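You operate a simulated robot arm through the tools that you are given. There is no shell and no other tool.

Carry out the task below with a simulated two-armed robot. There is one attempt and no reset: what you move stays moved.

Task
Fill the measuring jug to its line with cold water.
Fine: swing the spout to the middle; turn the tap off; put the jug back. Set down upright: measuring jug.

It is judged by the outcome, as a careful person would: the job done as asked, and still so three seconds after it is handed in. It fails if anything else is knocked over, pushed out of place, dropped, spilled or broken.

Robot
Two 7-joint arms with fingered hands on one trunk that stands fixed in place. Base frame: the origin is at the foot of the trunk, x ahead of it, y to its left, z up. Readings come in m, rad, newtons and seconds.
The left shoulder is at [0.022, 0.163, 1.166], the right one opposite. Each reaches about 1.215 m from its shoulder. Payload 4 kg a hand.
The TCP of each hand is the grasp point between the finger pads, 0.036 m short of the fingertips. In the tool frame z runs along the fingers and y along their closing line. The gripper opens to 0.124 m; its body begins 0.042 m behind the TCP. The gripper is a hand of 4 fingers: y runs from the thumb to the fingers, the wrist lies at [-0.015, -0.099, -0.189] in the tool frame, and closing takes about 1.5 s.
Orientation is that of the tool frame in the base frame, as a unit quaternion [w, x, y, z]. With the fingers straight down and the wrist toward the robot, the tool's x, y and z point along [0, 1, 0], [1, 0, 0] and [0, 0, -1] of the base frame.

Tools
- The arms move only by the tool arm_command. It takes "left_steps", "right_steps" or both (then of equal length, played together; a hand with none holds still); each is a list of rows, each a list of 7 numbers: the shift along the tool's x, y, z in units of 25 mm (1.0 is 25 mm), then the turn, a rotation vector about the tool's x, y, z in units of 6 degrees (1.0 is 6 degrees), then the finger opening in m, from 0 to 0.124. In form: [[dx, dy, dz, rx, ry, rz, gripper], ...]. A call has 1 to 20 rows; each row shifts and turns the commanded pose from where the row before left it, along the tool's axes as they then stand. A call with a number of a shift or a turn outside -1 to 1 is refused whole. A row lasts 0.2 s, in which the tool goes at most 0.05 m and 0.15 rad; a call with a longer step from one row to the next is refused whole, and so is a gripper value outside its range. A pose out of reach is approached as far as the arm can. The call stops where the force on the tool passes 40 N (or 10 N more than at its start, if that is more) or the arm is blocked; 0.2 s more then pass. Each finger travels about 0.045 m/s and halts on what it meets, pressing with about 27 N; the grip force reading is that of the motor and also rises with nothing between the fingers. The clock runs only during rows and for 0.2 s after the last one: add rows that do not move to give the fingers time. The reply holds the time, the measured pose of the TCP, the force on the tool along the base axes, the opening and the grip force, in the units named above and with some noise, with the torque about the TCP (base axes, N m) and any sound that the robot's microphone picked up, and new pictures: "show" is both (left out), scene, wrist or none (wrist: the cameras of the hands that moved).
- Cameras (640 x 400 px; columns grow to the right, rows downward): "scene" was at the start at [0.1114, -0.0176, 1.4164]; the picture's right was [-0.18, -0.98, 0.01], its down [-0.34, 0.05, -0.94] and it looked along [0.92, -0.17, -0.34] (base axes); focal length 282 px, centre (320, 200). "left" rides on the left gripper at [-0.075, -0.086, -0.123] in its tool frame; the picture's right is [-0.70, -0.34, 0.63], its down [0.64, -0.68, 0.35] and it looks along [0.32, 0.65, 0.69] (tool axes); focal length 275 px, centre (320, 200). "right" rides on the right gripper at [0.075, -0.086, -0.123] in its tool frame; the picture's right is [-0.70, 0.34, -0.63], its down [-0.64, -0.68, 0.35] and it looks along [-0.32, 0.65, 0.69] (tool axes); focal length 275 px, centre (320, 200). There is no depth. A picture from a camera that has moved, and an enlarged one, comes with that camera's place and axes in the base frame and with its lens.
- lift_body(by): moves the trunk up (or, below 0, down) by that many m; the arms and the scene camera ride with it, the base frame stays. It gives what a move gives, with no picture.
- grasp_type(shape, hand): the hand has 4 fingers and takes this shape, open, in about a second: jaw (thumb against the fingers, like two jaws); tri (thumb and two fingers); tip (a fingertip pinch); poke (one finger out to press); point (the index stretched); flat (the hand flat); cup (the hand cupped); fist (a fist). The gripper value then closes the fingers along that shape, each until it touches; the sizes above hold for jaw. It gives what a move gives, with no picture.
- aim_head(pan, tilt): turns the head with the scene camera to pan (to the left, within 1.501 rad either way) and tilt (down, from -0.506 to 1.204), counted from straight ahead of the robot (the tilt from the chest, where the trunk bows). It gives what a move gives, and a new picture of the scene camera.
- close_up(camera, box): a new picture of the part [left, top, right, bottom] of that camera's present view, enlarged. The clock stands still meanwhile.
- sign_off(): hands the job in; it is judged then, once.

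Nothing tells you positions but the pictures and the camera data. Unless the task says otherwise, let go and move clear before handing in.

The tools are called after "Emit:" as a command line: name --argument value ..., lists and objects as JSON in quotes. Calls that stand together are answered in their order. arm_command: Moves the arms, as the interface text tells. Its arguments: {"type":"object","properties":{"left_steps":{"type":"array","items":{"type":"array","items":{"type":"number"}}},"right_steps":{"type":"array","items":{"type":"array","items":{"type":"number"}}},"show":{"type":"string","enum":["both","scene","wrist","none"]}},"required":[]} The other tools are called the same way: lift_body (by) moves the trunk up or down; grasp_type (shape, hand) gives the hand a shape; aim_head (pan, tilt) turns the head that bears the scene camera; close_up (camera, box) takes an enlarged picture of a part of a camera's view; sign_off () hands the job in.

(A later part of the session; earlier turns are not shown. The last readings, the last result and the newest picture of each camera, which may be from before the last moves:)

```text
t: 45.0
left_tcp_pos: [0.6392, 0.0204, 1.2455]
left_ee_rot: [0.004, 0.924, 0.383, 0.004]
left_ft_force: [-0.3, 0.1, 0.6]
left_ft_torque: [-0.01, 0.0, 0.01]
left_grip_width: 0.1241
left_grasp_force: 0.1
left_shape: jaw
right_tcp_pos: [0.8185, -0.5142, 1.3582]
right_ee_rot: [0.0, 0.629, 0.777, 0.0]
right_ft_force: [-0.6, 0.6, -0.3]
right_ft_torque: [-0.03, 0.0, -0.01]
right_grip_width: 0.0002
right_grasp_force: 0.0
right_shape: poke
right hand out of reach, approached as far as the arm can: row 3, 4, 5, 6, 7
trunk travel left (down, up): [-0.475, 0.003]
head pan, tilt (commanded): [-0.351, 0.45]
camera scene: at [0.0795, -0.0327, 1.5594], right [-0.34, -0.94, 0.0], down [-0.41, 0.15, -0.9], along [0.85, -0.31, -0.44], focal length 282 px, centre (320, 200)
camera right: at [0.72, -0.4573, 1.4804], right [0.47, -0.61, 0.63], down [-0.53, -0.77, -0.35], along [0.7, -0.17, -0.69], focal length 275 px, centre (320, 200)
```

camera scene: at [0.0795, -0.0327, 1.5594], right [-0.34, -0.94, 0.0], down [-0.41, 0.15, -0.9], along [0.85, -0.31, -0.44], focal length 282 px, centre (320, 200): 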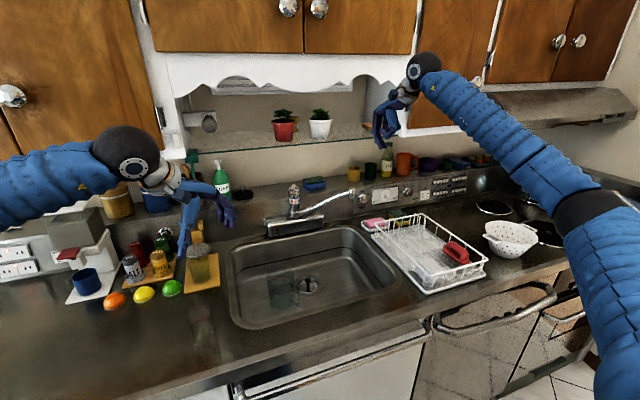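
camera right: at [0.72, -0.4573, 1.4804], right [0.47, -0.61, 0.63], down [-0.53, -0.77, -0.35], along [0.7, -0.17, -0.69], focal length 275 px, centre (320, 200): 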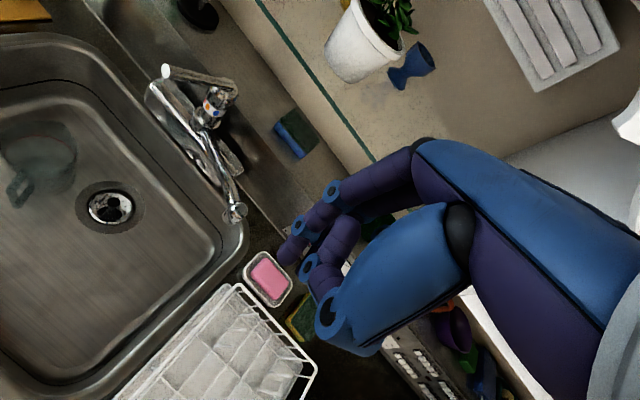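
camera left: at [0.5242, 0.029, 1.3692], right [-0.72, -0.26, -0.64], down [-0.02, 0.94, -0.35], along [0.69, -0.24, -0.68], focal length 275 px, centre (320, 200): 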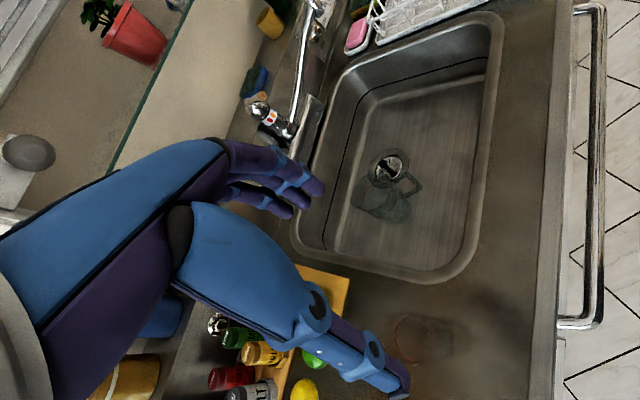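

The right hand cannot turn outward much here, so I'll return it to straight and come down behind the spout with enough gap for the tucked thumb.

Emit:
arm_command --right_steps '[[0, 0, 0, 0, 0, 1, 0.124], [0, 0, 0, 0, 0, 1, 0.124], [0.146, 0.95, 0.54, 0, 0, 0, 0.124], [0.146, 0.95, 0.54, 0, 0, 0, 0.124], [0.146, 0.95, 0.54, 0, 0, 0, 0.124], [0.146, 0.95, 0.54, 0, 0, 0, 0.124], [0.146, 0.95, 0.54, 0, 0, 0, 0.124], [0.146, 0.95, 0.54, 0, 0, 0, 0.124], [0.146, 0.95, 0.54, 0, 0, 0, 0.124], [0.146, 0.95, 0.54, 0, 0, 0, 0.124]]' --show "both"

Emit:
close_up --camera "scene" --box '[250, 100, 450, 250]'

```text
t: 46.9
left_tcp_pos: [0.637, 0.0203, 1.2487]
left_ee_rot: [0.005, 0.923, 0.384, 0.005]
left_ft_force: [0.6, -0.1, -0.1]
left_ft_torque: [0.02, -0.01, 0.04]
left_grip_width: 0.1239
left_grasp_force: 0.1
left_shape: jaw
right_tcp_pos: [0.9661, -0.4924, 1.2746]
right_ee_rot: [-0.002, 0.708, 0.706, 0.002]
right_ft_force: [-28.7, 2.1, 1.6]
right_ft_torque: [-0.11, -1.06, -0.14]
right_grip_width: 0.0
right_grasp_force: 0.1
right_shape: poke
trunk travel left (down, up): [-0.475, 0.003]
head pan, tilt (commanded): [-0.351, 0.45]
stopped in row 9 (right hand): the force on the tool passed its limit at 56 N (the readings are from after the stop); the commanded pose is now the measured one
camera scene: at [0.0743, -0.0325, 1.5596], right [-0.34, -0.94, 0.0], down [-0.41, 0.15, -0.9], along [0.85, -0.31, -0.43], focal length 282 px, centre (320, 200)
camera right: at [0.8811, -0.4168, 1.3982], right [0.34, -0.7, 0.63], down [-0.68, -0.64, -0.35], along [0.65, -0.31, -0.69], focal length 275 px, centre (320, 200)
```

scene: 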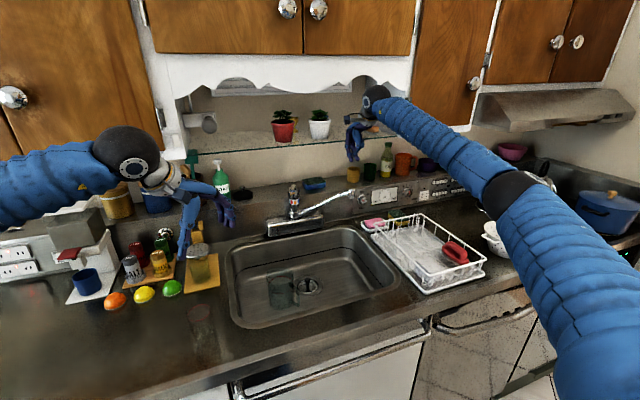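
right: 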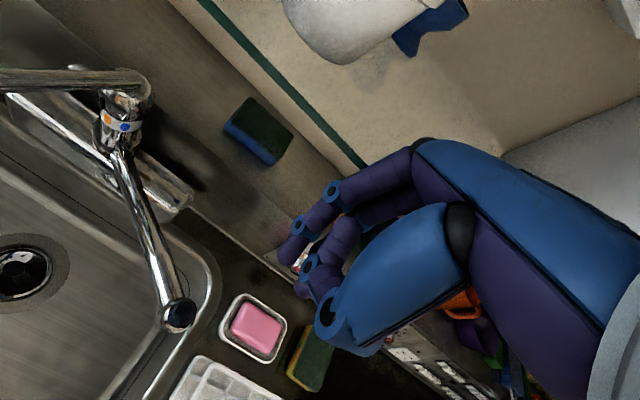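

```text
2.67 times, centred on (350, 175) of scene
camera zoom: at [0.0743, -0.0325, 1.5596], right [-0.34, -0.94, 0.0], down [-0.41, 0.15, -0.9], along [0.85, -0.31, -0.43], focal length 751 px, centre (240, 267)
```

zoom: 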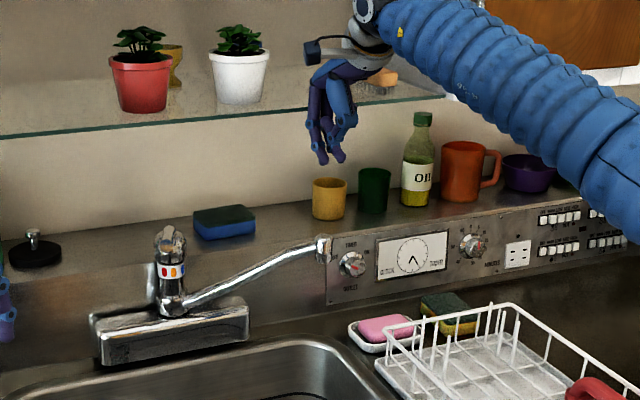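

The hand touched the glass shelf's front edge (around x 1.015, z 1.31), so I'm backing off. I'll lower to the right of the nozzle first and then go forward underneath the shelf level.

Emit:
arm_command --right_steps '[[0, -1, 0, 0, 0, 0, 0.124], [0, -1, 0, 0, 0, 0, 0.124], [0, -1, 0, 0, 0, 0, 0.124], [-0.45, 0, 0.95, 0, 0, 0, 0.124], [-0.45, 0, 0.95, 0, 0, 0, 0.124], [-0.45, 0, 0.95, 0, 0, 0, 0.124], [-0.45, 0, 0.95, 0, 0, 0, 0.124], [-0.45, 0, 0.95, 0, 0, 0, 0.124], [-0.45, 0, 0.95, 0, 0, 0, 0.124]]' --show "both"

Emit:
close_up --camera "scene" --box '[250, 60, 470, 250]'

```text
t: 48.9
left_tcp_pos: [0.6404, 0.02, 1.246]
left_ee_rot: [0.004, 0.923, 0.384, 0.004]
left_ft_force: [0.3, -0.7, -0.5]
left_ft_torque: [0.01, -0.01, -0.04]
left_grip_width: 0.1239
left_grasp_force: 0.0
left_shape: jaw
right_tcp_pos: [0.8968, -0.5598, 1.1281]
right_ee_rot: [-0.002, 0.707, 0.707, 0.0]
right_ft_force: [-0.3, -0.1, 0.0]
right_ft_torque: [0.03, 0.01, 0.05]
right_grip_width: 0.0
right_grasp_force: 0.1
right_shape: poke
trunk travel left (down, up): [-0.475, 0.003]
head pan, tilt (commanded): [-0.351, 0.45]
camera scene: at [0.0798, -0.0333, 1.5594], right [-0.34, -0.94, 0.0], down [-0.41, 0.15, -0.9], along [0.85, -0.31, -0.44], focal length 282 px, centre (320, 200)
camera right: at [0.8119, -0.4833, 1.2519], right [0.34, -0.7, 0.63], down [-0.68, -0.64, -0.35], along [0.65, -0.31, -0.69], focal length 275 px, centre (320, 200)
```

scene: 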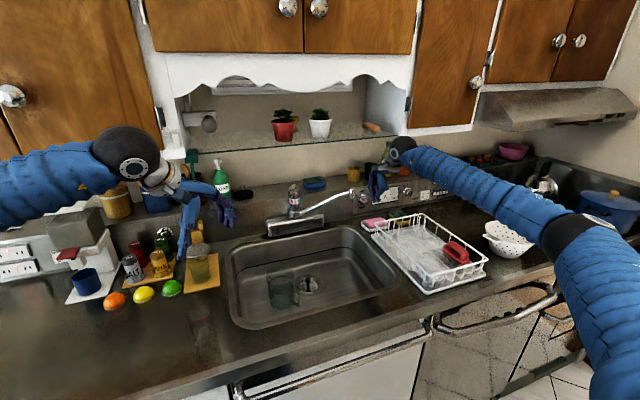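
right: 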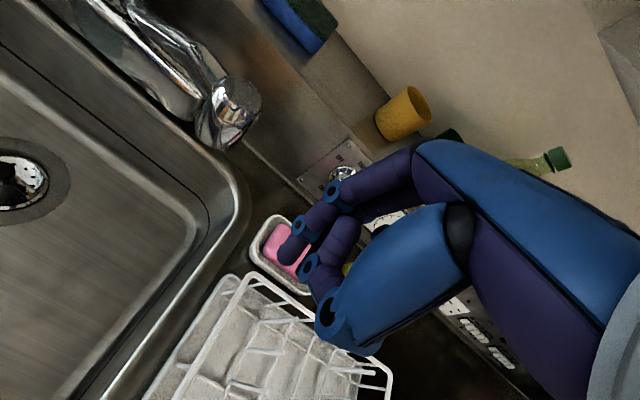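

```text
2.11 times, centred on (360, 155) of scene
camera zoom: at [0.0798, -0.0333, 1.5594], right [-0.34, -0.94, 0.0], down [-0.41, 0.15, -0.9], along [0.85, -0.31, -0.44], focal length 593 px, centre (236, 295)
```

zoom: 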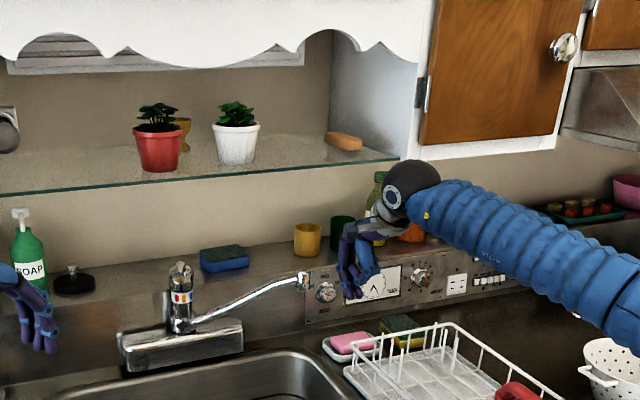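

Emit:
arm_command --right_steps '[[0.2, 0.97, 0.05, 0, 0, 0, 0.124], [0.2, 0.97, 0.05, 0, 0, 0, 0.124], [0.2, 0.97, 0.05, 0, 0, 0, 0.124], [0.2, 0.97, 0.05, 0, 0, 0, 0.124], [0.2, 0.97, 0.05, 0, 0, 0, 0.124]]' --show "both"

Emit:
close_up --camera "scene" --box '[250, 60, 470, 250]'

```text
t: 50.1
left_tcp_pos: [0.6389, 0.0199, 1.2462]
left_ee_rot: [0.004, 0.924, 0.383, 0.003]
left_ft_force: [0.5, -0.4, -0.8]
left_ft_torque: [0.01, 0.01, 0.03]
left_grip_width: 0.1237
left_grasp_force: 0.1
left_shape: jaw
right_tcp_pos: [1.0005, -0.5378, 1.1249]
right_ee_rot: [-0.001, 0.708, 0.707, 0.001]
right_ft_force: [-0.5, 0.0, 0.3]
right_ft_torque: [-0.01, 0.0, 0.0]
right_grip_width: 0.0001
right_grasp_force: 0.0
right_shape: poke
right hand out of reach, approached as far as the arm can: row 5
trunk travel left (down, up): [-0.475, 0.003]
head pan, tilt (commanded): [-0.351, 0.45]
camera scene: at [0.0783, -0.0329, 1.5595], right [-0.34, -0.94, 0.0], down [-0.41, 0.15, -0.9], along [0.85, -0.31, -0.44], focal length 282 px, centre (320, 200)
camera right: at [0.9158, -0.4623, 1.2477], right [0.34, -0.7, 0.63], down [-0.68, -0.64, -0.35], along [0.65, -0.31, -0.69], focal length 275 px, centre (320, 200)
```

scene: 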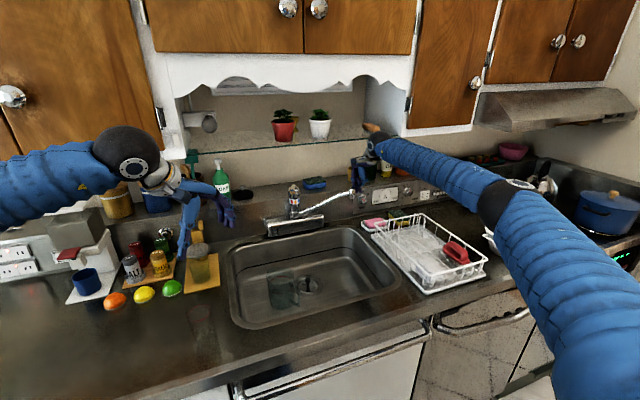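
right: 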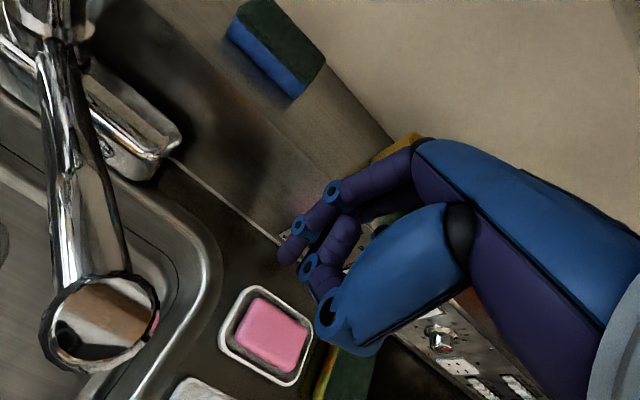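

```text
2.11 times, centred on (360, 155) of scene
camera zoom: at [0.0783, -0.0329, 1.5595], right [-0.34, -0.94, 0.0], down [-0.41, 0.15, -0.9], along [0.85, -0.31, -0.44], focal length 593 px, centre (236, 295)
```

zoom: 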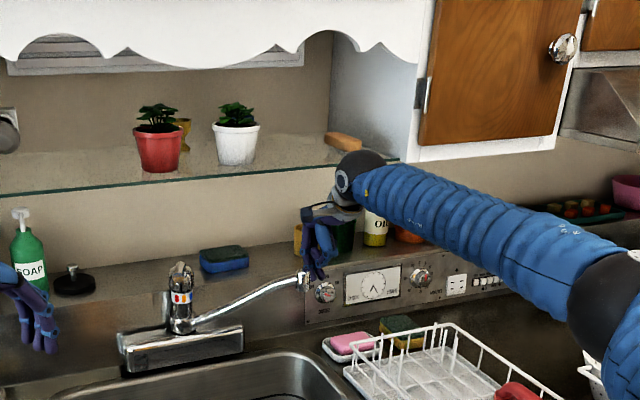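

The pin is now behind the spout near (1.0, -0.54), tip just below tube height. I'll bring it against the spout and start the swing toward me.

Emit:
arm_command --right_steps '[[0.907, -0.207, 0, 0, 0, 0, 0.124], [0.907, -0.207, 0, 0, 0, 0, 0.124], [0.907, -0.207, 0, 0, 0, 0, 0.124], [0.533, -0.72, 0, 0, 0, 0, 0.124], [0.533, -0.72, 0, 0, 0, 0, 0.124]]' --show "both"

Emit:
close_up --camera "scene" --box '[250, 60, 470, 250]'

```text
t: 51.3
left_tcp_pos: [0.639, 0.0202, 1.2475]
left_ee_rot: [0.004, 0.923, 0.384, 0.004]
left_ft_force: [-0.1, -0.7, 0.1]
left_ft_torque: [0.0, 0.03, 0.01]
left_grip_width: 0.1242
left_grasp_force: 0.1
left_shape: jaw
right_tcp_pos: [0.9487, -0.4416, 1.1243]
right_ee_rot: [-0.001, 0.707, 0.708, 0.001]
right_ft_force: [0.4, -1.0, 0.5]
right_ft_torque: [0.01, 0.03, 0.03]
right_grip_width: 0.0002
right_grasp_force: 0.1
right_shape: poke
trunk travel left (down, up): [-0.475, 0.003]
head pan, tilt (commanded): [-0.351, 0.45]
camera scene: at [0.079, -0.0328, 1.5594], right [-0.34, -0.94, 0.0], down [-0.41, 0.15, -0.9], along [0.85, -0.31, -0.44], focal length 282 px, centre (320, 200)
camera right: at [0.8636, -0.3667, 1.2478], right [0.34, -0.7, 0.63], down [-0.68, -0.64, -0.35], along [0.65, -0.31, -0.69], focal length 275 px, centre (320, 200)
```

scene: 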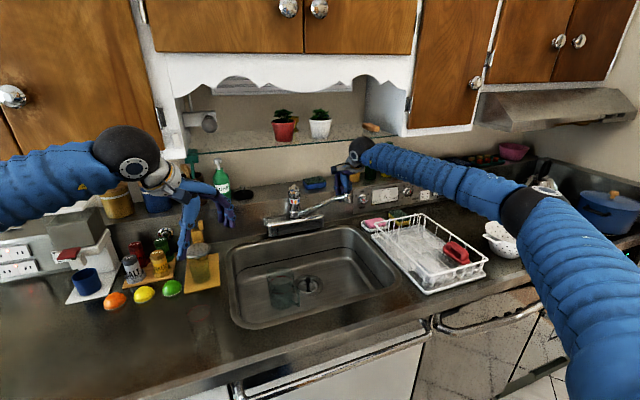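
right: 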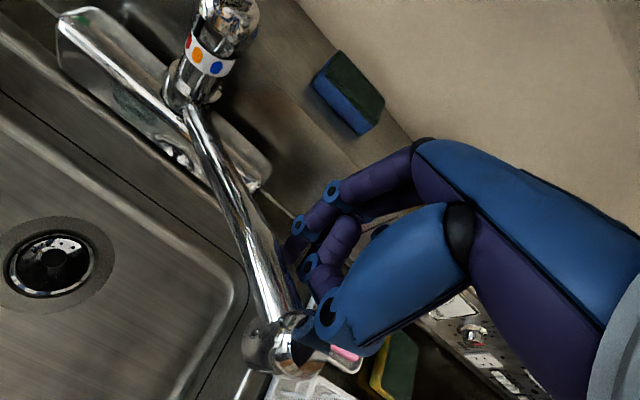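

```text
2.11 times, centred on (360, 155) of scene
camera zoom: at [0.079, -0.0328, 1.5594], right [-0.34, -0.94, 0.0], down [-0.41, 0.15, -0.9], along [0.85, -0.31, -0.44], focal length 593 px, centre (236, 295)
```

zoom: 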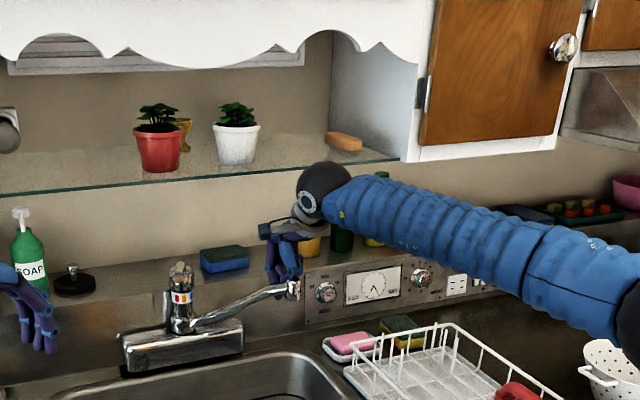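

Emit:
arm_command --right_steps '[[0.533, -0.72, 0, 0, 0, 0, 0.124], [0.94, -0.69, 0, 0, 0, 0, 0.124], [0.94, -0.69, 0, 0, 0, 0, 0.124]]' --show "wrist"

Emit:
close_up --camera "scene" --box '[250, 100, 410, 250]'

```text
t: 52.1
left_tcp_pos: [0.64, 0.0203, 1.2463]
left_ee_rot: [0.003, 0.924, 0.383, 0.003]
left_ft_force: [-0.3, 0.4, -0.1]
left_ft_torque: [-0.04, -0.03, 0.0]
left_grip_width: 0.1241
left_grasp_force: 0.0
left_shape: jaw
right_tcp_pos: [0.8959, -0.3822, 1.1238]
right_ee_rot: [-0.001, 0.708, 0.707, 0.0]
right_ft_force: [1.0, 0.0, 0.0]
right_ft_torque: [-0.01, 0.01, -0.04]
right_grip_width: 0.0001
right_grasp_force: 0.1
right_shape: poke
trunk travel left (down, up): [-0.475, 0.003]
head pan, tilt (commanded): [-0.351, 0.45]
camera right: at [0.8109, -0.3061, 1.2468], right [0.34, -0.7, 0.63], down [-0.68, -0.64, -0.35], along [0.65, -0.31, -0.69], focal length 275 px, centre (320, 200)
```

right: 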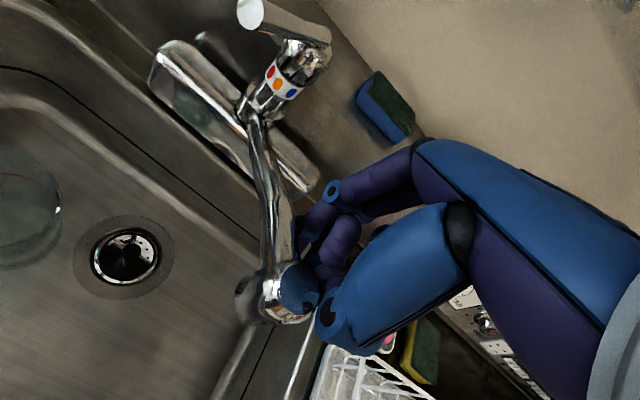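

```text
2.67 times, centred on (330, 175) of scene
camera zoom: at [0.0792, -0.0323, 1.5594], right [-0.34, -0.94, 0.0], down [-0.41, 0.15, -0.9], along [0.85, -0.31, -0.44], focal length 751 px, centre (293, 267)
```

zoom: 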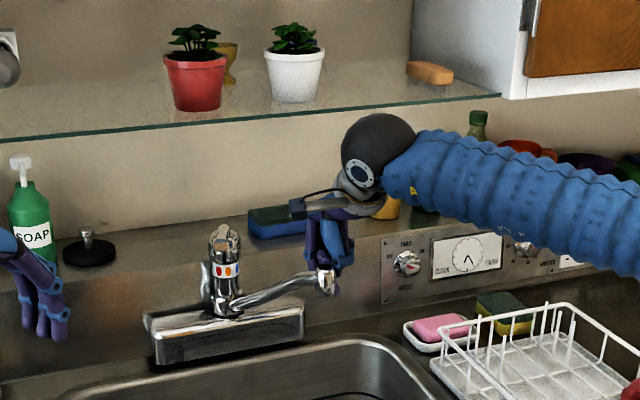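

Emit:
arm_command --right_steps '[[0.747, -0.287, 0, 0, 0, 0, 0.124], [0.747, -0.287, 0, 0, 0, 0, 0.124], [0.747, -0.287, 0, 0, 0, 0, 0.124]]' --show "wrist"

Emit:
close_up --camera "scene" --box '[230, 130, 390, 280]'

```text
t: 52.9
left_tcp_pos: [0.6398, 0.0204, 1.2463]
left_ee_rot: [0.004, 0.924, 0.383, 0.003]
left_ft_force: [-0.2, -0.3, -1.3]
left_ft_torque: [0.04, 0.0, 0.01]
left_grip_width: 0.124
left_grasp_force: 0.1
left_shape: jaw
right_tcp_pos: [0.8747, -0.3274, 1.1242]
right_ee_rot: [-0.001, 0.707, 0.707, 0.0]
right_ft_force: [-0.6, 0.9, -0.7]
right_ft_torque: [-0.02, 0.04, 0.0]
right_grip_width: 0.0
right_grasp_force: 0.1
right_shape: poke
trunk travel left (down, up): [-0.475, 0.003]
head pan, tilt (commanded): [-0.351, 0.45]
camera right: at [0.7902, -0.2507, 1.2472], right [0.34, -0.7, 0.63], down [-0.68, -0.64, -0.35], along [0.65, -0.31, -0.69], focal length 275 px, centre (320, 200)
```

right: 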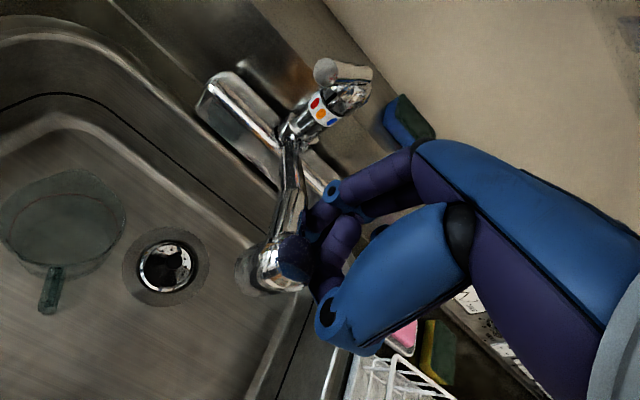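

```text
2.67 times, centred on (310, 205) of scene
camera zoom: at [0.0795, -0.0323, 1.5594], right [-0.34, -0.94, 0.0], down [-0.41, 0.15, -0.9], along [0.85, -0.31, -0.44], focal length 751 px, centre (347, 187)
```

zoom: 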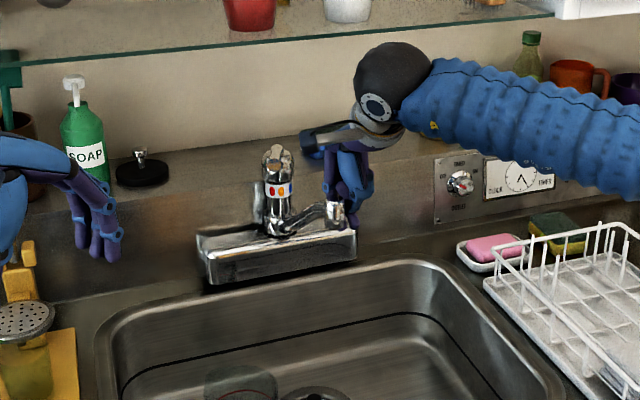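

Emit:
arm_command --right_steps '[[0.787, -0.03, 0, 0, 0, 0, 0.124], [0.787, -0.03, 0, 0, 0, 0, 0.124], [0.787, -0.03, 0, 0, 0, 0, 0.124]]' --show "wrist"

Emit:
close_up --camera "scene" --box '[230, 130, 390, 310]'

Emit:
close_up --camera "left" --box '[220, 60, 480, 240]'

```text
t: 53.7
left_tcp_pos: [0.6403, 0.0202, 1.2463]
left_ee_rot: [0.003, 0.924, 0.384, 0.003]
left_ft_force: [0.0, 0.1, 0.5]
left_ft_torque: [-0.03, 0.01, -0.01]
left_grip_width: 0.124
left_grasp_force: 0.1
left_shape: jaw
right_tcp_pos: [0.8722, -0.2661, 1.1234]
right_ee_rot: [-0.001, 0.707, 0.707, 0.001]
right_ft_force: [-0.1, 0.0, 0.3]
right_ft_torque: [0.01, 0.02, 0.02]
right_grip_width: 0.0001
right_grasp_force: 0.1
right_shape: poke
trunk travel left (down, up): [-0.475, 0.003]
head pan, tilt (commanded): [-0.351, 0.45]
camera right: at [0.7876, -0.1907, 1.2479], right [0.34, -0.7, 0.63], down [-0.68, -0.64, -0.35], along [0.65, -0.31, -0.69], focal length 275 px, centre (320, 200)
```

right: 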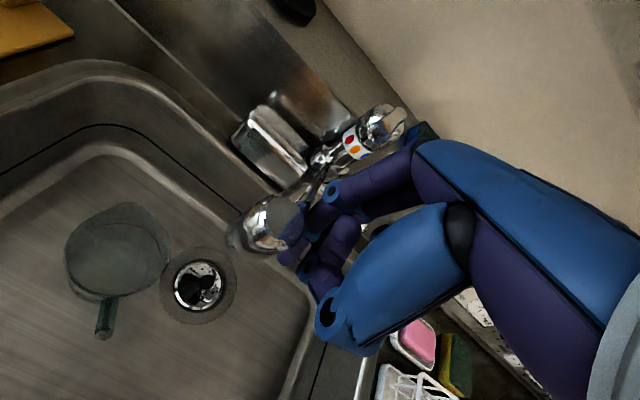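

```text
2.22 times, centred on (310, 220) of scene
camera zoom: at [0.0795, -0.0321, 1.5594], right [-0.34, -0.94, 0.0], down [-0.41, 0.15, -0.9], along [0.85, -0.31, -0.44], focal length 626 px, centre (342, 156)
```

zoom: 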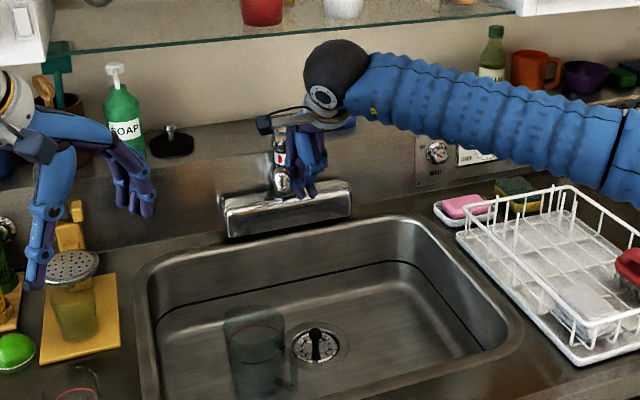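

```text
2.22 times, centred on (350, 150) of left
camera zoom: at [0.5254, 0.0286, 1.3686], right [-0.72, -0.26, -0.64], down [-0.03, 0.94, -0.35], along [0.69, -0.24, -0.68], focal length 612 px, centre (253, 311)
```

zoom: 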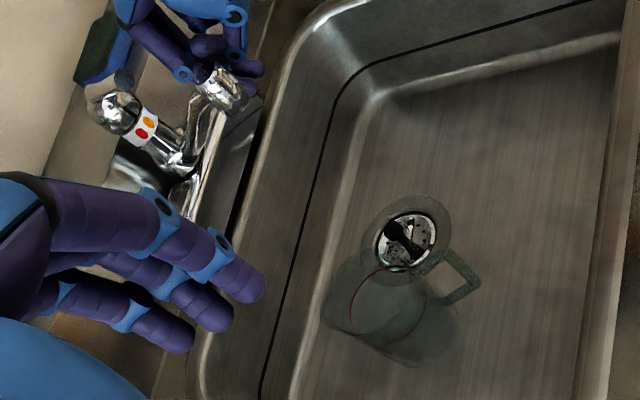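

Emit:
arm_command --right_steps '[[0.74, 0.17, 0, 0, 0, 0, 0.124], [0.74, 0.17, 0, 0, 0, 0, 0.124], [0.74, 0.17, 0, 0, 0, 0, 0.124]]' --show "wrist"

Emit:
close_up --camera "scene" --box '[230, 130, 390, 310]'

Emit:
close_up --camera "left" --box '[220, 60, 480, 240]'

```text
t: 54.5
left_tcp_pos: [0.6406, 0.021, 1.2466]
left_ee_rot: [0.004, 0.923, 0.384, 0.004]
left_ft_force: [0.2, -0.1, 0.0]
left_ft_torque: [-0.01, 0.03, -0.01]
left_grip_width: 0.1239
left_grasp_force: 0.0
left_shape: jaw
right_tcp_pos: [0.8853, -0.2121, 1.124]
right_ee_rot: [-0.001, 0.708, 0.706, 0.0]
right_ft_force: [-0.4, -0.2, -0.1]
right_ft_torque: [-0.01, 0.01, 0.01]
right_grip_width: 0.0
right_grasp_force: 0.0
right_shape: poke
trunk travel left (down, up): [-0.475, 0.003]
head pan, tilt (commanded): [-0.351, 0.45]
camera right: at [0.8008, -0.1362, 1.2474], right [0.34, -0.7, 0.63], down [-0.68, -0.64, -0.35], along [0.65, -0.32, -0.69], focal length 275 px, centre (320, 200)
```

right: 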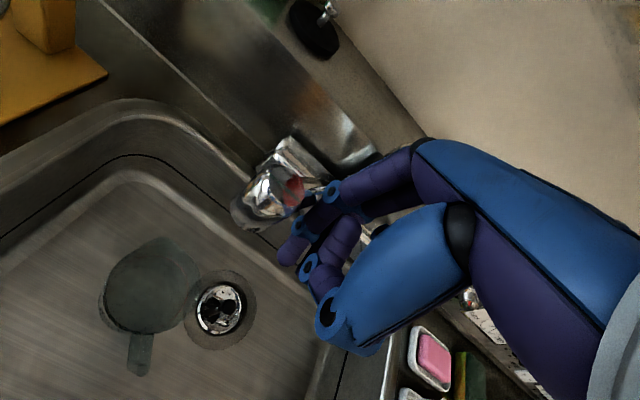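

```text
2.22 times, centred on (310, 220) of scene
camera zoom: at [0.0796, -0.0321, 1.5594], right [-0.34, -0.94, 0.0], down [-0.41, 0.15, -0.9], along [0.85, -0.31, -0.44], focal length 626 px, centre (342, 156)
```

zoom: 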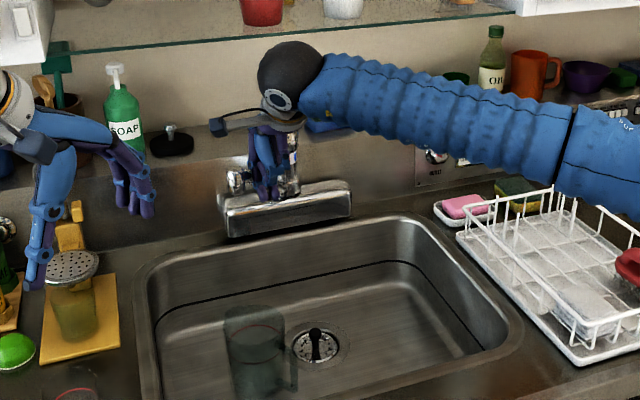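

```text
2.22 times, centred on (350, 150) of left
camera zoom: at [0.5254, 0.0285, 1.3686], right [-0.72, -0.26, -0.64], down [-0.03, 0.94, -0.35], along [0.69, -0.24, -0.68], focal length 612 px, centre (253, 311)
```

zoom: 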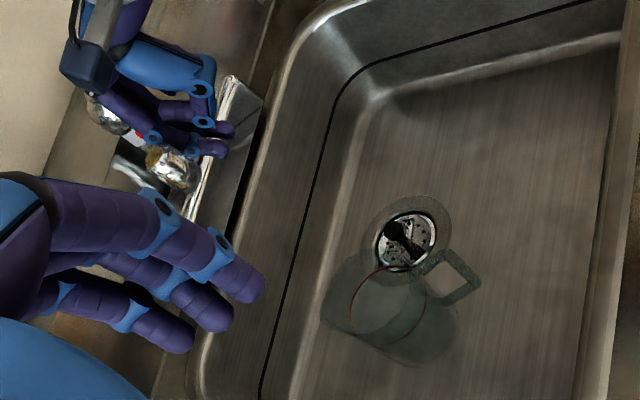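

The nozzle is now near (0.89, -0.165), over the jug's mouth. The pin already sits between spout and lever, so I'll raise it above the spout tube and move in beside the lever's left side to push it toward the blue mark.

Emit:
arm_command --right_steps '[[-0.25, 0, -0.3, 0, 0, 0, 0.124], [0, 0, -0.8, 0, 0, 0, 0.124], [0.08, 1, 0, 0, 0, 0, 0.124], [0.08, 1, 0, 0, 0, 0, 0.124], [0.08, 1, 0, 0, 0, 0, 0.124]]' --show "both"

Emit:
close_up --camera "scene" --box '[230, 130, 390, 250]'

Emit:
close_up --camera "left" --box '[220, 30, 380, 150]'

```text
t: 55.7
left_tcp_pos: [0.6405, 0.0214, 1.2472]
left_ee_rot: [0.003, 0.923, 0.384, 0.004]
left_ft_force: [0.1, 0.2, 0.3]
left_ft_torque: [0.01, 0.0, -0.03]
left_grip_width: 0.1238
left_grasp_force: 0.1
left_shape: jaw
right_tcp_pos: [0.9625, -0.2117, 1.1515]
right_ee_rot: [-0.001, 0.708, 0.706, 0.0]
right_ft_force: [-0.3, 0.0, -0.3]
right_ft_torque: [0.01, -0.01, -0.01]
right_grip_width: 0.0002
right_grasp_force: 0.1
right_shape: poke
trunk travel left (down, up): [-0.475, 0.003]
head pan, tilt (commanded): [-0.351, 0.45]
camera scene: at [0.08, -0.0317, 1.5594], right [-0.34, -0.94, 0.0], down [-0.41, 0.15, -0.9], along [0.84, -0.31, -0.44], focal length 282 px, centre (320, 200)
camera right: at [0.8763, -0.1362, 1.2748], right [0.34, -0.7, 0.63], down [-0.68, -0.64, -0.35], along [0.65, -0.31, -0.69], focal length 275 px, centre (320, 200)
```

scene: 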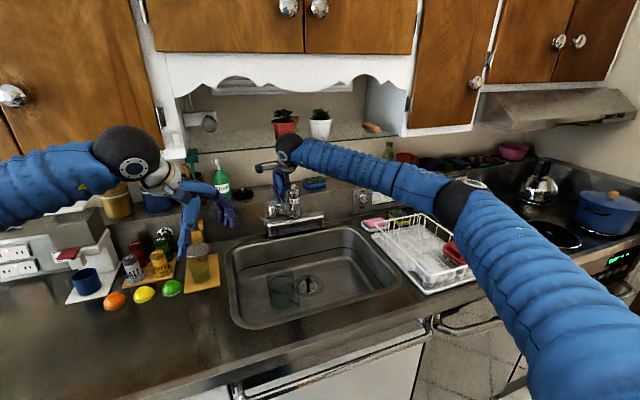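
right: 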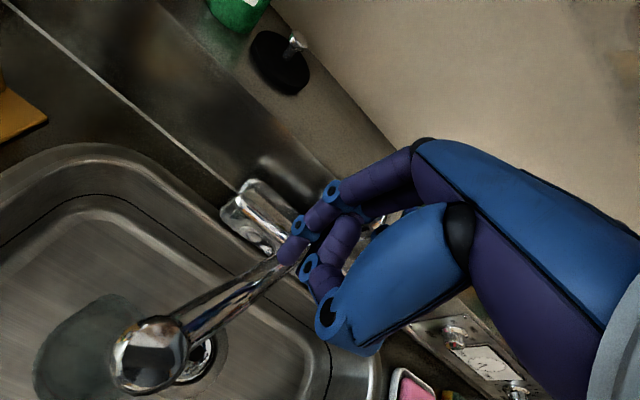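

```text
3.33 times, centred on (310, 190) of scene
camera zoom: at [0.08, -0.0317, 1.5594], right [-0.34, -0.94, 0.0], down [-0.41, 0.15, -0.9], along [0.84, -0.31, -0.44], focal length 939 px, centre (353, 233)
```

zoom: 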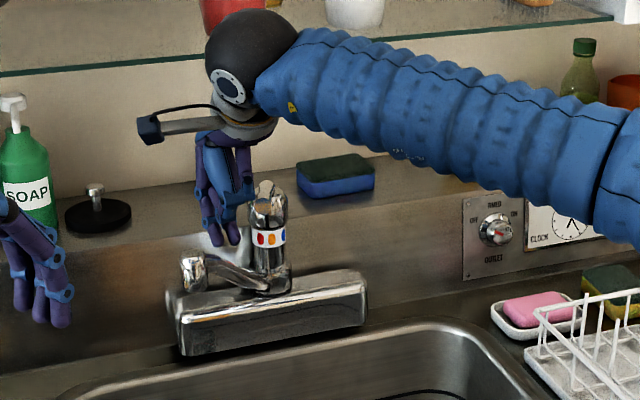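

```text
3.33 times, centred on (300, 90) of left
camera zoom: at [0.5258, 0.029, 1.3685], right [-0.72, -0.26, -0.64], down [-0.03, 0.94, -0.35], along [0.69, -0.24, -0.69], focal length 918 px, centre (387, 567)
```

zoom: 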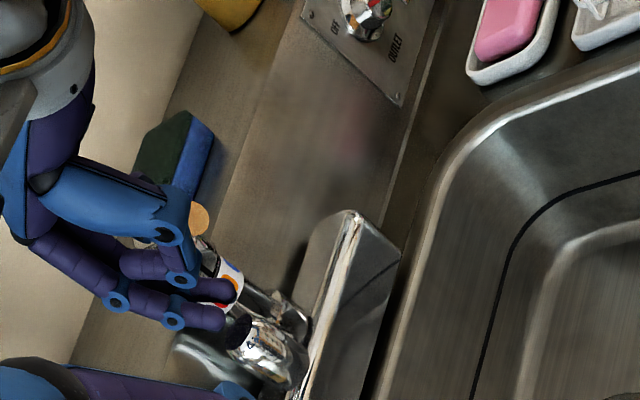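

Emit:
arm_command --right_steps '[[0, 1, 0, 0, 0, 0, 0.124], [-0.8, 0, 0, 0, 0, 0, 0.124], [-0.8, 0, 0, 0, 0, 0, 0.124], [-0.8, 0, 0, 0, 0, 0, 0.124]]' --show "wrist"

Emit:
close_up --camera "scene" --box '[230, 130, 390, 250]'

Emit:
close_up --camera "left" --box '[220, 30, 380, 150]'

```text
t: 56.7
left_tcp_pos: [0.6402, 0.0206, 1.2463]
left_ee_rot: [0.003, 0.923, 0.385, 0.002]
left_ft_force: [0.2, -0.2, -0.2]
left_ft_torque: [-0.01, 0.0, 0.0]
left_grip_width: 0.124
left_grasp_force: 0.1
left_shape: jaw
right_tcp_pos: [0.9856, -0.2709, 1.151]
right_ee_rot: [-0.001, 0.707, 0.707, 0.0]
right_ft_force: [-1.2, -0.1, 0.4]
right_ft_torque: [0.02, -0.01, 0.04]
right_grip_width: 0.0001
right_grasp_force: 0.0
right_shape: poke
trunk travel left (down, up): [-0.475, 0.003]
head pan, tilt (commanded): [-0.351, 0.45]
camera right: at [0.9007, -0.1959, 1.2751], right [0.34, -0.7, 0.63], down [-0.68, -0.64, -0.35], along [0.65, -0.31, -0.69], focal length 275 px, centre (320, 200)
```

right: 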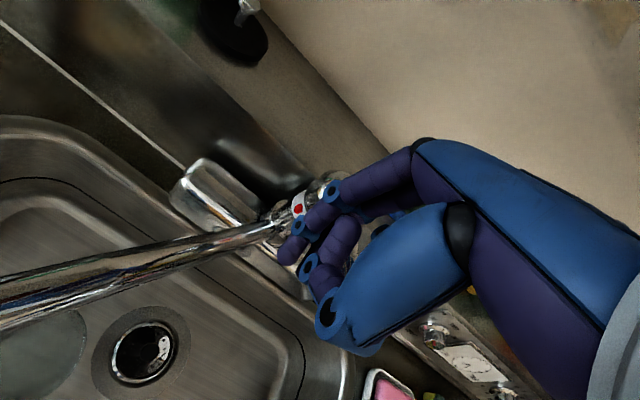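

```text
3.33 times, centred on (310, 190) of scene
camera zoom: at [0.0796, -0.0326, 1.5594], right [-0.34, -0.94, 0.0], down [-0.41, 0.15, -0.9], along [0.85, -0.31, -0.44], focal length 939 px, centre (353, 233)
```

zoom: 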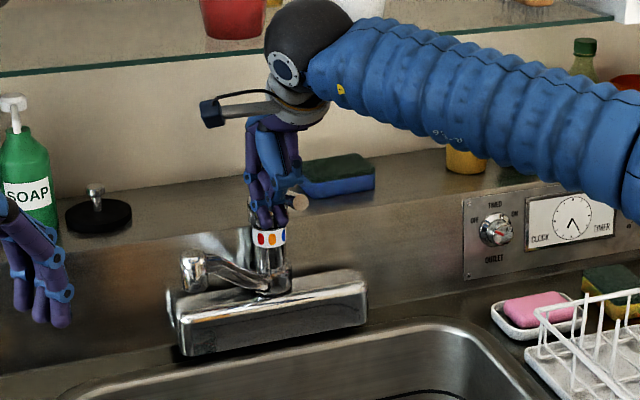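

```text
3.33 times, centred on (300, 90) of left
camera zoom: at [0.5254, 0.0287, 1.3687], right [-0.72, -0.26, -0.64], down [-0.03, 0.94, -0.35], along [0.69, -0.24, -0.68], focal length 918 px, centre (387, 567)
```

zoom: 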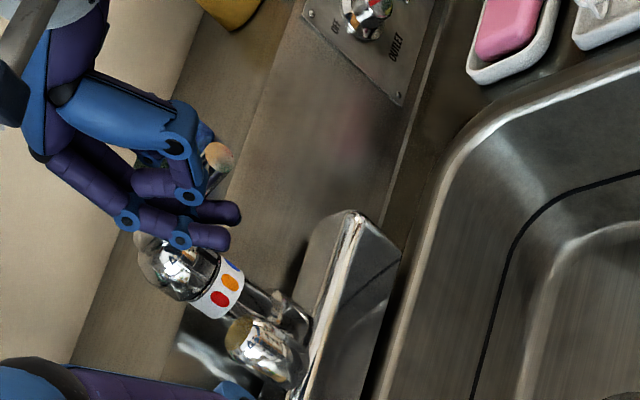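

The lever is swinging right easily with the pin. I'll continue pushing it toward the blue end.

Emit:
arm_command --right_steps '[[-0.8, 0.05, 0, 0, 0, 0, 0.124], [-0.8, 0.05, 0, 0, 0, 0, 0.124], [-0.8, 0.1, 0, 0, 0, 0, 0.124]]' --show "wrist"

Emit:
close_up --camera "scene" --box '[230, 130, 390, 250]'

Emit:
close_up --camera "left" --box '[220, 30, 380, 150]'

```text
t: 57.5
left_tcp_pos: [0.639, 0.0208, 1.2468]
left_ee_rot: [0.003, 0.924, 0.383, 0.004]
left_ft_force: [0.2, 0.0, 0.7]
left_ft_torque: [0.01, 0.0, -0.01]
left_grip_width: 0.124
left_grasp_force: 0.0
left_shape: jaw
right_tcp_pos: [0.9889, -0.3299, 1.1528]
right_ee_rot: [-0.001, 0.707, 0.708, 0.001]
right_ft_force: [-1.9, 5.8, 1.5]
right_ft_torque: [0.06, -0.02, 0.13]
right_grip_width: 0.0
right_grasp_force: 0.1
right_shape: poke
trunk travel left (down, up): [-0.475, 0.003]
head pan, tilt (commanded): [-0.351, 0.45]
camera right: at [0.904, -0.2539, 1.2758], right [0.34, -0.7, 0.63], down [-0.68, -0.65, -0.35], along [0.65, -0.31, -0.69], focal length 275 px, centre (320, 200)
```

right: 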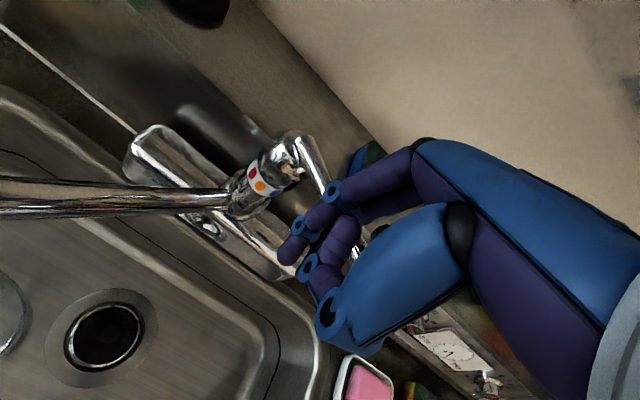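

```text
3.33 times, centred on (310, 190) of scene
camera zoom: at [0.0786, -0.0316, 1.5595], right [-0.34, -0.94, 0.0], down [-0.41, 0.15, -0.9], along [0.85, -0.31, -0.43], focal length 939 px, centre (353, 233)
```

zoom: 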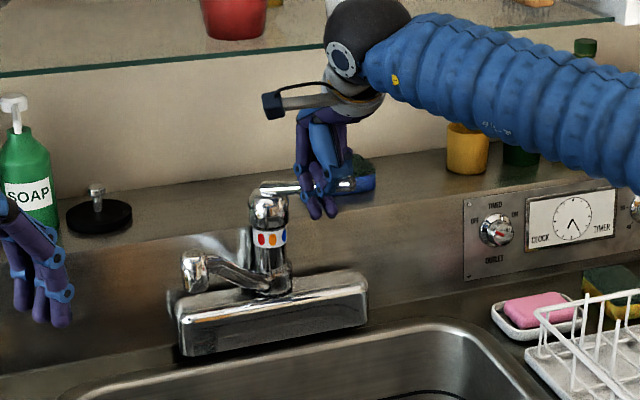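

```text
3.33 times, centred on (300, 90) of left
camera zoom: at [0.5245, 0.0295, 1.369], right [-0.72, -0.26, -0.64], down [-0.03, 0.94, -0.35], along [0.69, -0.24, -0.68], focal length 918 px, centre (387, 567)
```

zoom: 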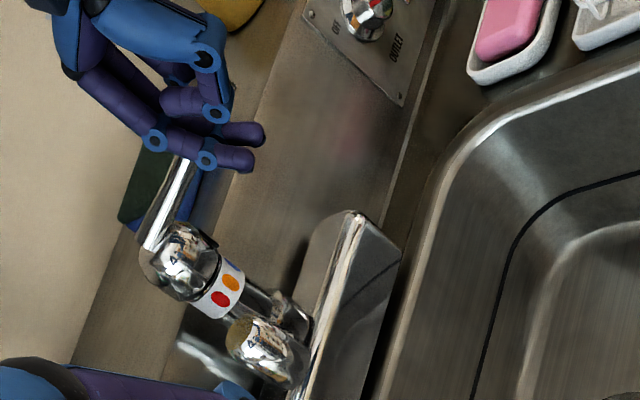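

Emit:
arm_command --right_steps '[[-0.2, 0, 0, 0, 0, 0, 0.124]]' --show "none"

Emit:
close_up --camera "right" --box '[200, 80, 380, 280]'

```text
t: 57.9
left_tcp_pos: [0.6391, 0.0228, 1.2466]
left_ee_rot: [0.003, 0.923, 0.384, 0.004]
left_ft_force: [0.0, 0.0, 0.1]
left_ft_torque: [0.01, -0.01, -0.01]
left_grip_width: 0.1235
left_grasp_force: 0.0
left_shape: jaw
right_tcp_pos: [0.9892, -0.3315, 1.154]
right_ee_rot: [0.0, 0.706, 0.708, 0.001]
right_ft_force: [-5.6, 15.2, 4.8]
right_ft_torque: [0.11, -0.07, 0.4]
right_grip_width: 0.0001
right_grasp_force: 0.0
right_shape: poke
trunk travel left (down, up): [-0.475, 0.003]
head pan, tilt (commanded): [-0.351, 0.45]
```

```text
2.00 times, centred on (290, 180) of right
camera zoom: at [0.9035, -0.2574, 1.277], right [0.34, -0.7, 0.63], down [-0.68, -0.65, -0.35], along [0.65, -0.31, -0.69], focal length 551 px, centre (380, 240)
```

zoom: 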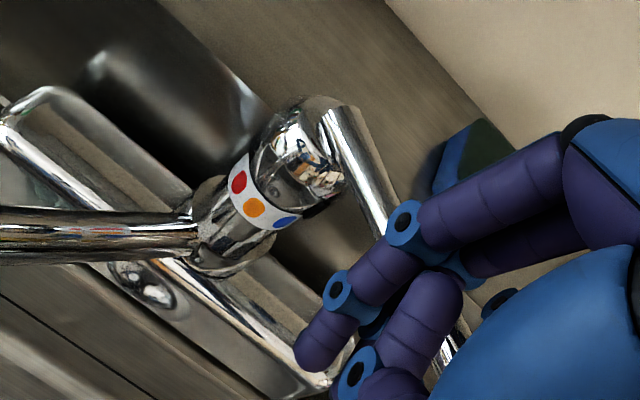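

The lever hit its cold stop over the blue mark (force rose sharply). I'll back the hand away and turn it to point forward with thumb below and fingers above, so it can lift and lower the lever.

Emit:
arm_command --right_steps '[[0.6, 0, 0, 0, 0, 0, 0.124], [0, -1, 0, 0, 0, 0, 0.124], [0, -1, -0.2, 0, 0, 0, 0.124], [0, -1, -0.5, 0, 0, 0, 0.124], [-0.5, -1, -0.5, 0, 0, 0, 0.124], [-0.5, -1, -0.5, 0, 0, 0, 0.124], [-0.7, 0, -0.5, 0, 0, 0, 0.124], [-0.7, 0, -0.5, 0, 0, 0, 0.124]]' --show "scene"

Emit:
grasp_type --shape "jaw" --hand "right"

```text
t: 59.7
left_tcp_pos: [0.6391, 0.0191, 1.247]
left_ee_rot: [0.003, 0.923, 0.385, 0.003]
left_ft_force: [0.1, 0.0, 0.1]
left_ft_torque: [0.01, -0.01, 0.01]
left_grip_width: 0.1242
left_grasp_force: 0.0
left_shape: jaw
right_tcp_pos: [0.8635, -0.3816, 1.2202]
right_ee_rot: [-0.001, 0.708, 0.707, 0.001]
right_ft_force: [-0.1, 0.0, -0.2]
right_ft_torque: [-0.01, 0.0, -0.03]
right_grip_width: 0.0
right_grasp_force: 0.1
right_shape: poke
trunk travel left (down, up): [-0.475, 0.003]
head pan, tilt (commanded): [-0.351, 0.45]
camera scene: at [0.0786, -0.0332, 1.5595], right [-0.34, -0.94, 0.0], down [-0.41, 0.15, -0.9], along [0.85, -0.31, -0.44], focal length 282 px, centre (320, 200)
```

scene: 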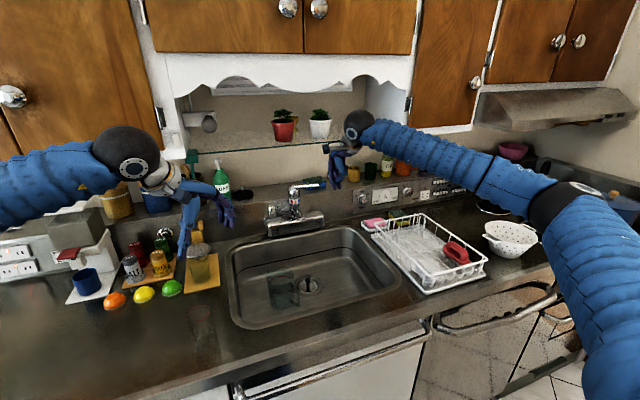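

```text
t: 60.6
left_tcp_pos: [0.6408, 0.0207, 1.2464]
left_ee_rot: [0.004, 0.924, 0.383, 0.003]
left_ft_force: [0.1, 0.1, -0.2]
left_ft_torque: [-0.02, 0.01, 0.02]
left_grip_width: 0.124
left_grasp_force: 0.0
left_shape: jaw
right_tcp_pos: [0.8648, -0.3819, 1.2193]
right_ee_rot: [-0.001, 0.707, 0.707, -0.001]
right_ft_force: [0.3, 0.8, 0.4]
right_ft_torque: [-0.01, -0.02, 0.03]
right_grip_width: 0.1242
right_grasp_force: 0.1
right_shape: jaw
trunk travel left (down, up): [-0.475, 0.003]
head pan, tilt (commanded): [-0.351, 0.45]
```

Emit:
arm_command --right_steps '[[0, 0, 0, -1, 0, 0, 0.124], [0, 0, 0, -1, 0, 0, 0.124], [0, 0, 0, -1, 0, 0, 0.124], [0, 0, 0, -1, 0, 0, 0.124], [0, 0, 0, -1, 0, 0, 0.124], [0, 0, 0, -1, 0, 0, 0.124], [0, 0, 0, -1, 0, 0, 0.124]]' --show "both"

```text
t: 62.2
left_tcp_pos: [0.6397, 0.021, 1.2473]
left_ee_rot: [0.003, 0.924, 0.383, 0.003]
left_ft_force: [-0.1, 0.0, 0.3]
left_ft_torque: [-0.02, 0.02, -0.03]
left_grip_width: 0.1238
left_grasp_force: 0.1
left_shape: jaw
right_tcp_pos: [0.8646, -0.3827, 1.2187]
right_ee_rot: [0.253, 0.66, 0.66, 0.254]
right_ft_force: [0.1, -0.2, -0.6]
right_ft_torque: [-0.04, 0.04, -0.01]
right_grip_width: 0.124
right_grasp_force: 0.0
right_shape: jaw
trunk travel left (down, up): [-0.475, 0.003]
head pan, tilt (commanded): [-0.351, 0.45]
camera scene: at [0.0793, -0.033, 1.5594], right [-0.34, -0.94, 0.0], down [-0.41, 0.15, -0.9], along [0.85, -0.31, -0.44], focal length 282 px, centre (320, 200)
camera right: at [0.72, -0.3066, 1.2536], right [-0.17, -0.7, 0.7], down [-0.28, -0.64, -0.71], along [0.95, -0.32, -0.08], focal length 275 px, centre (320, 200)
```

scene: 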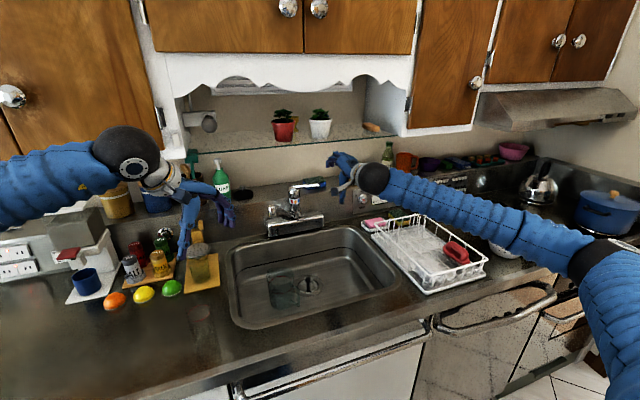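
right: 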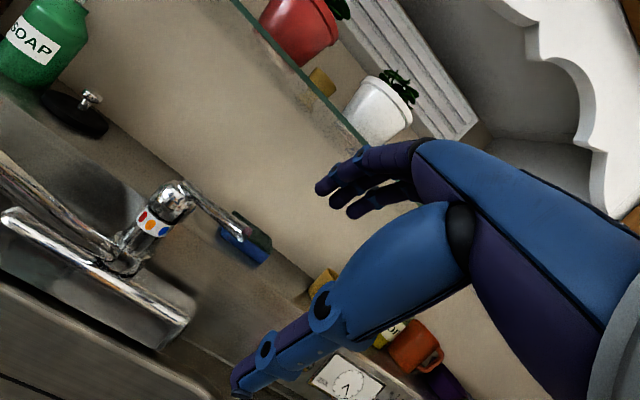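

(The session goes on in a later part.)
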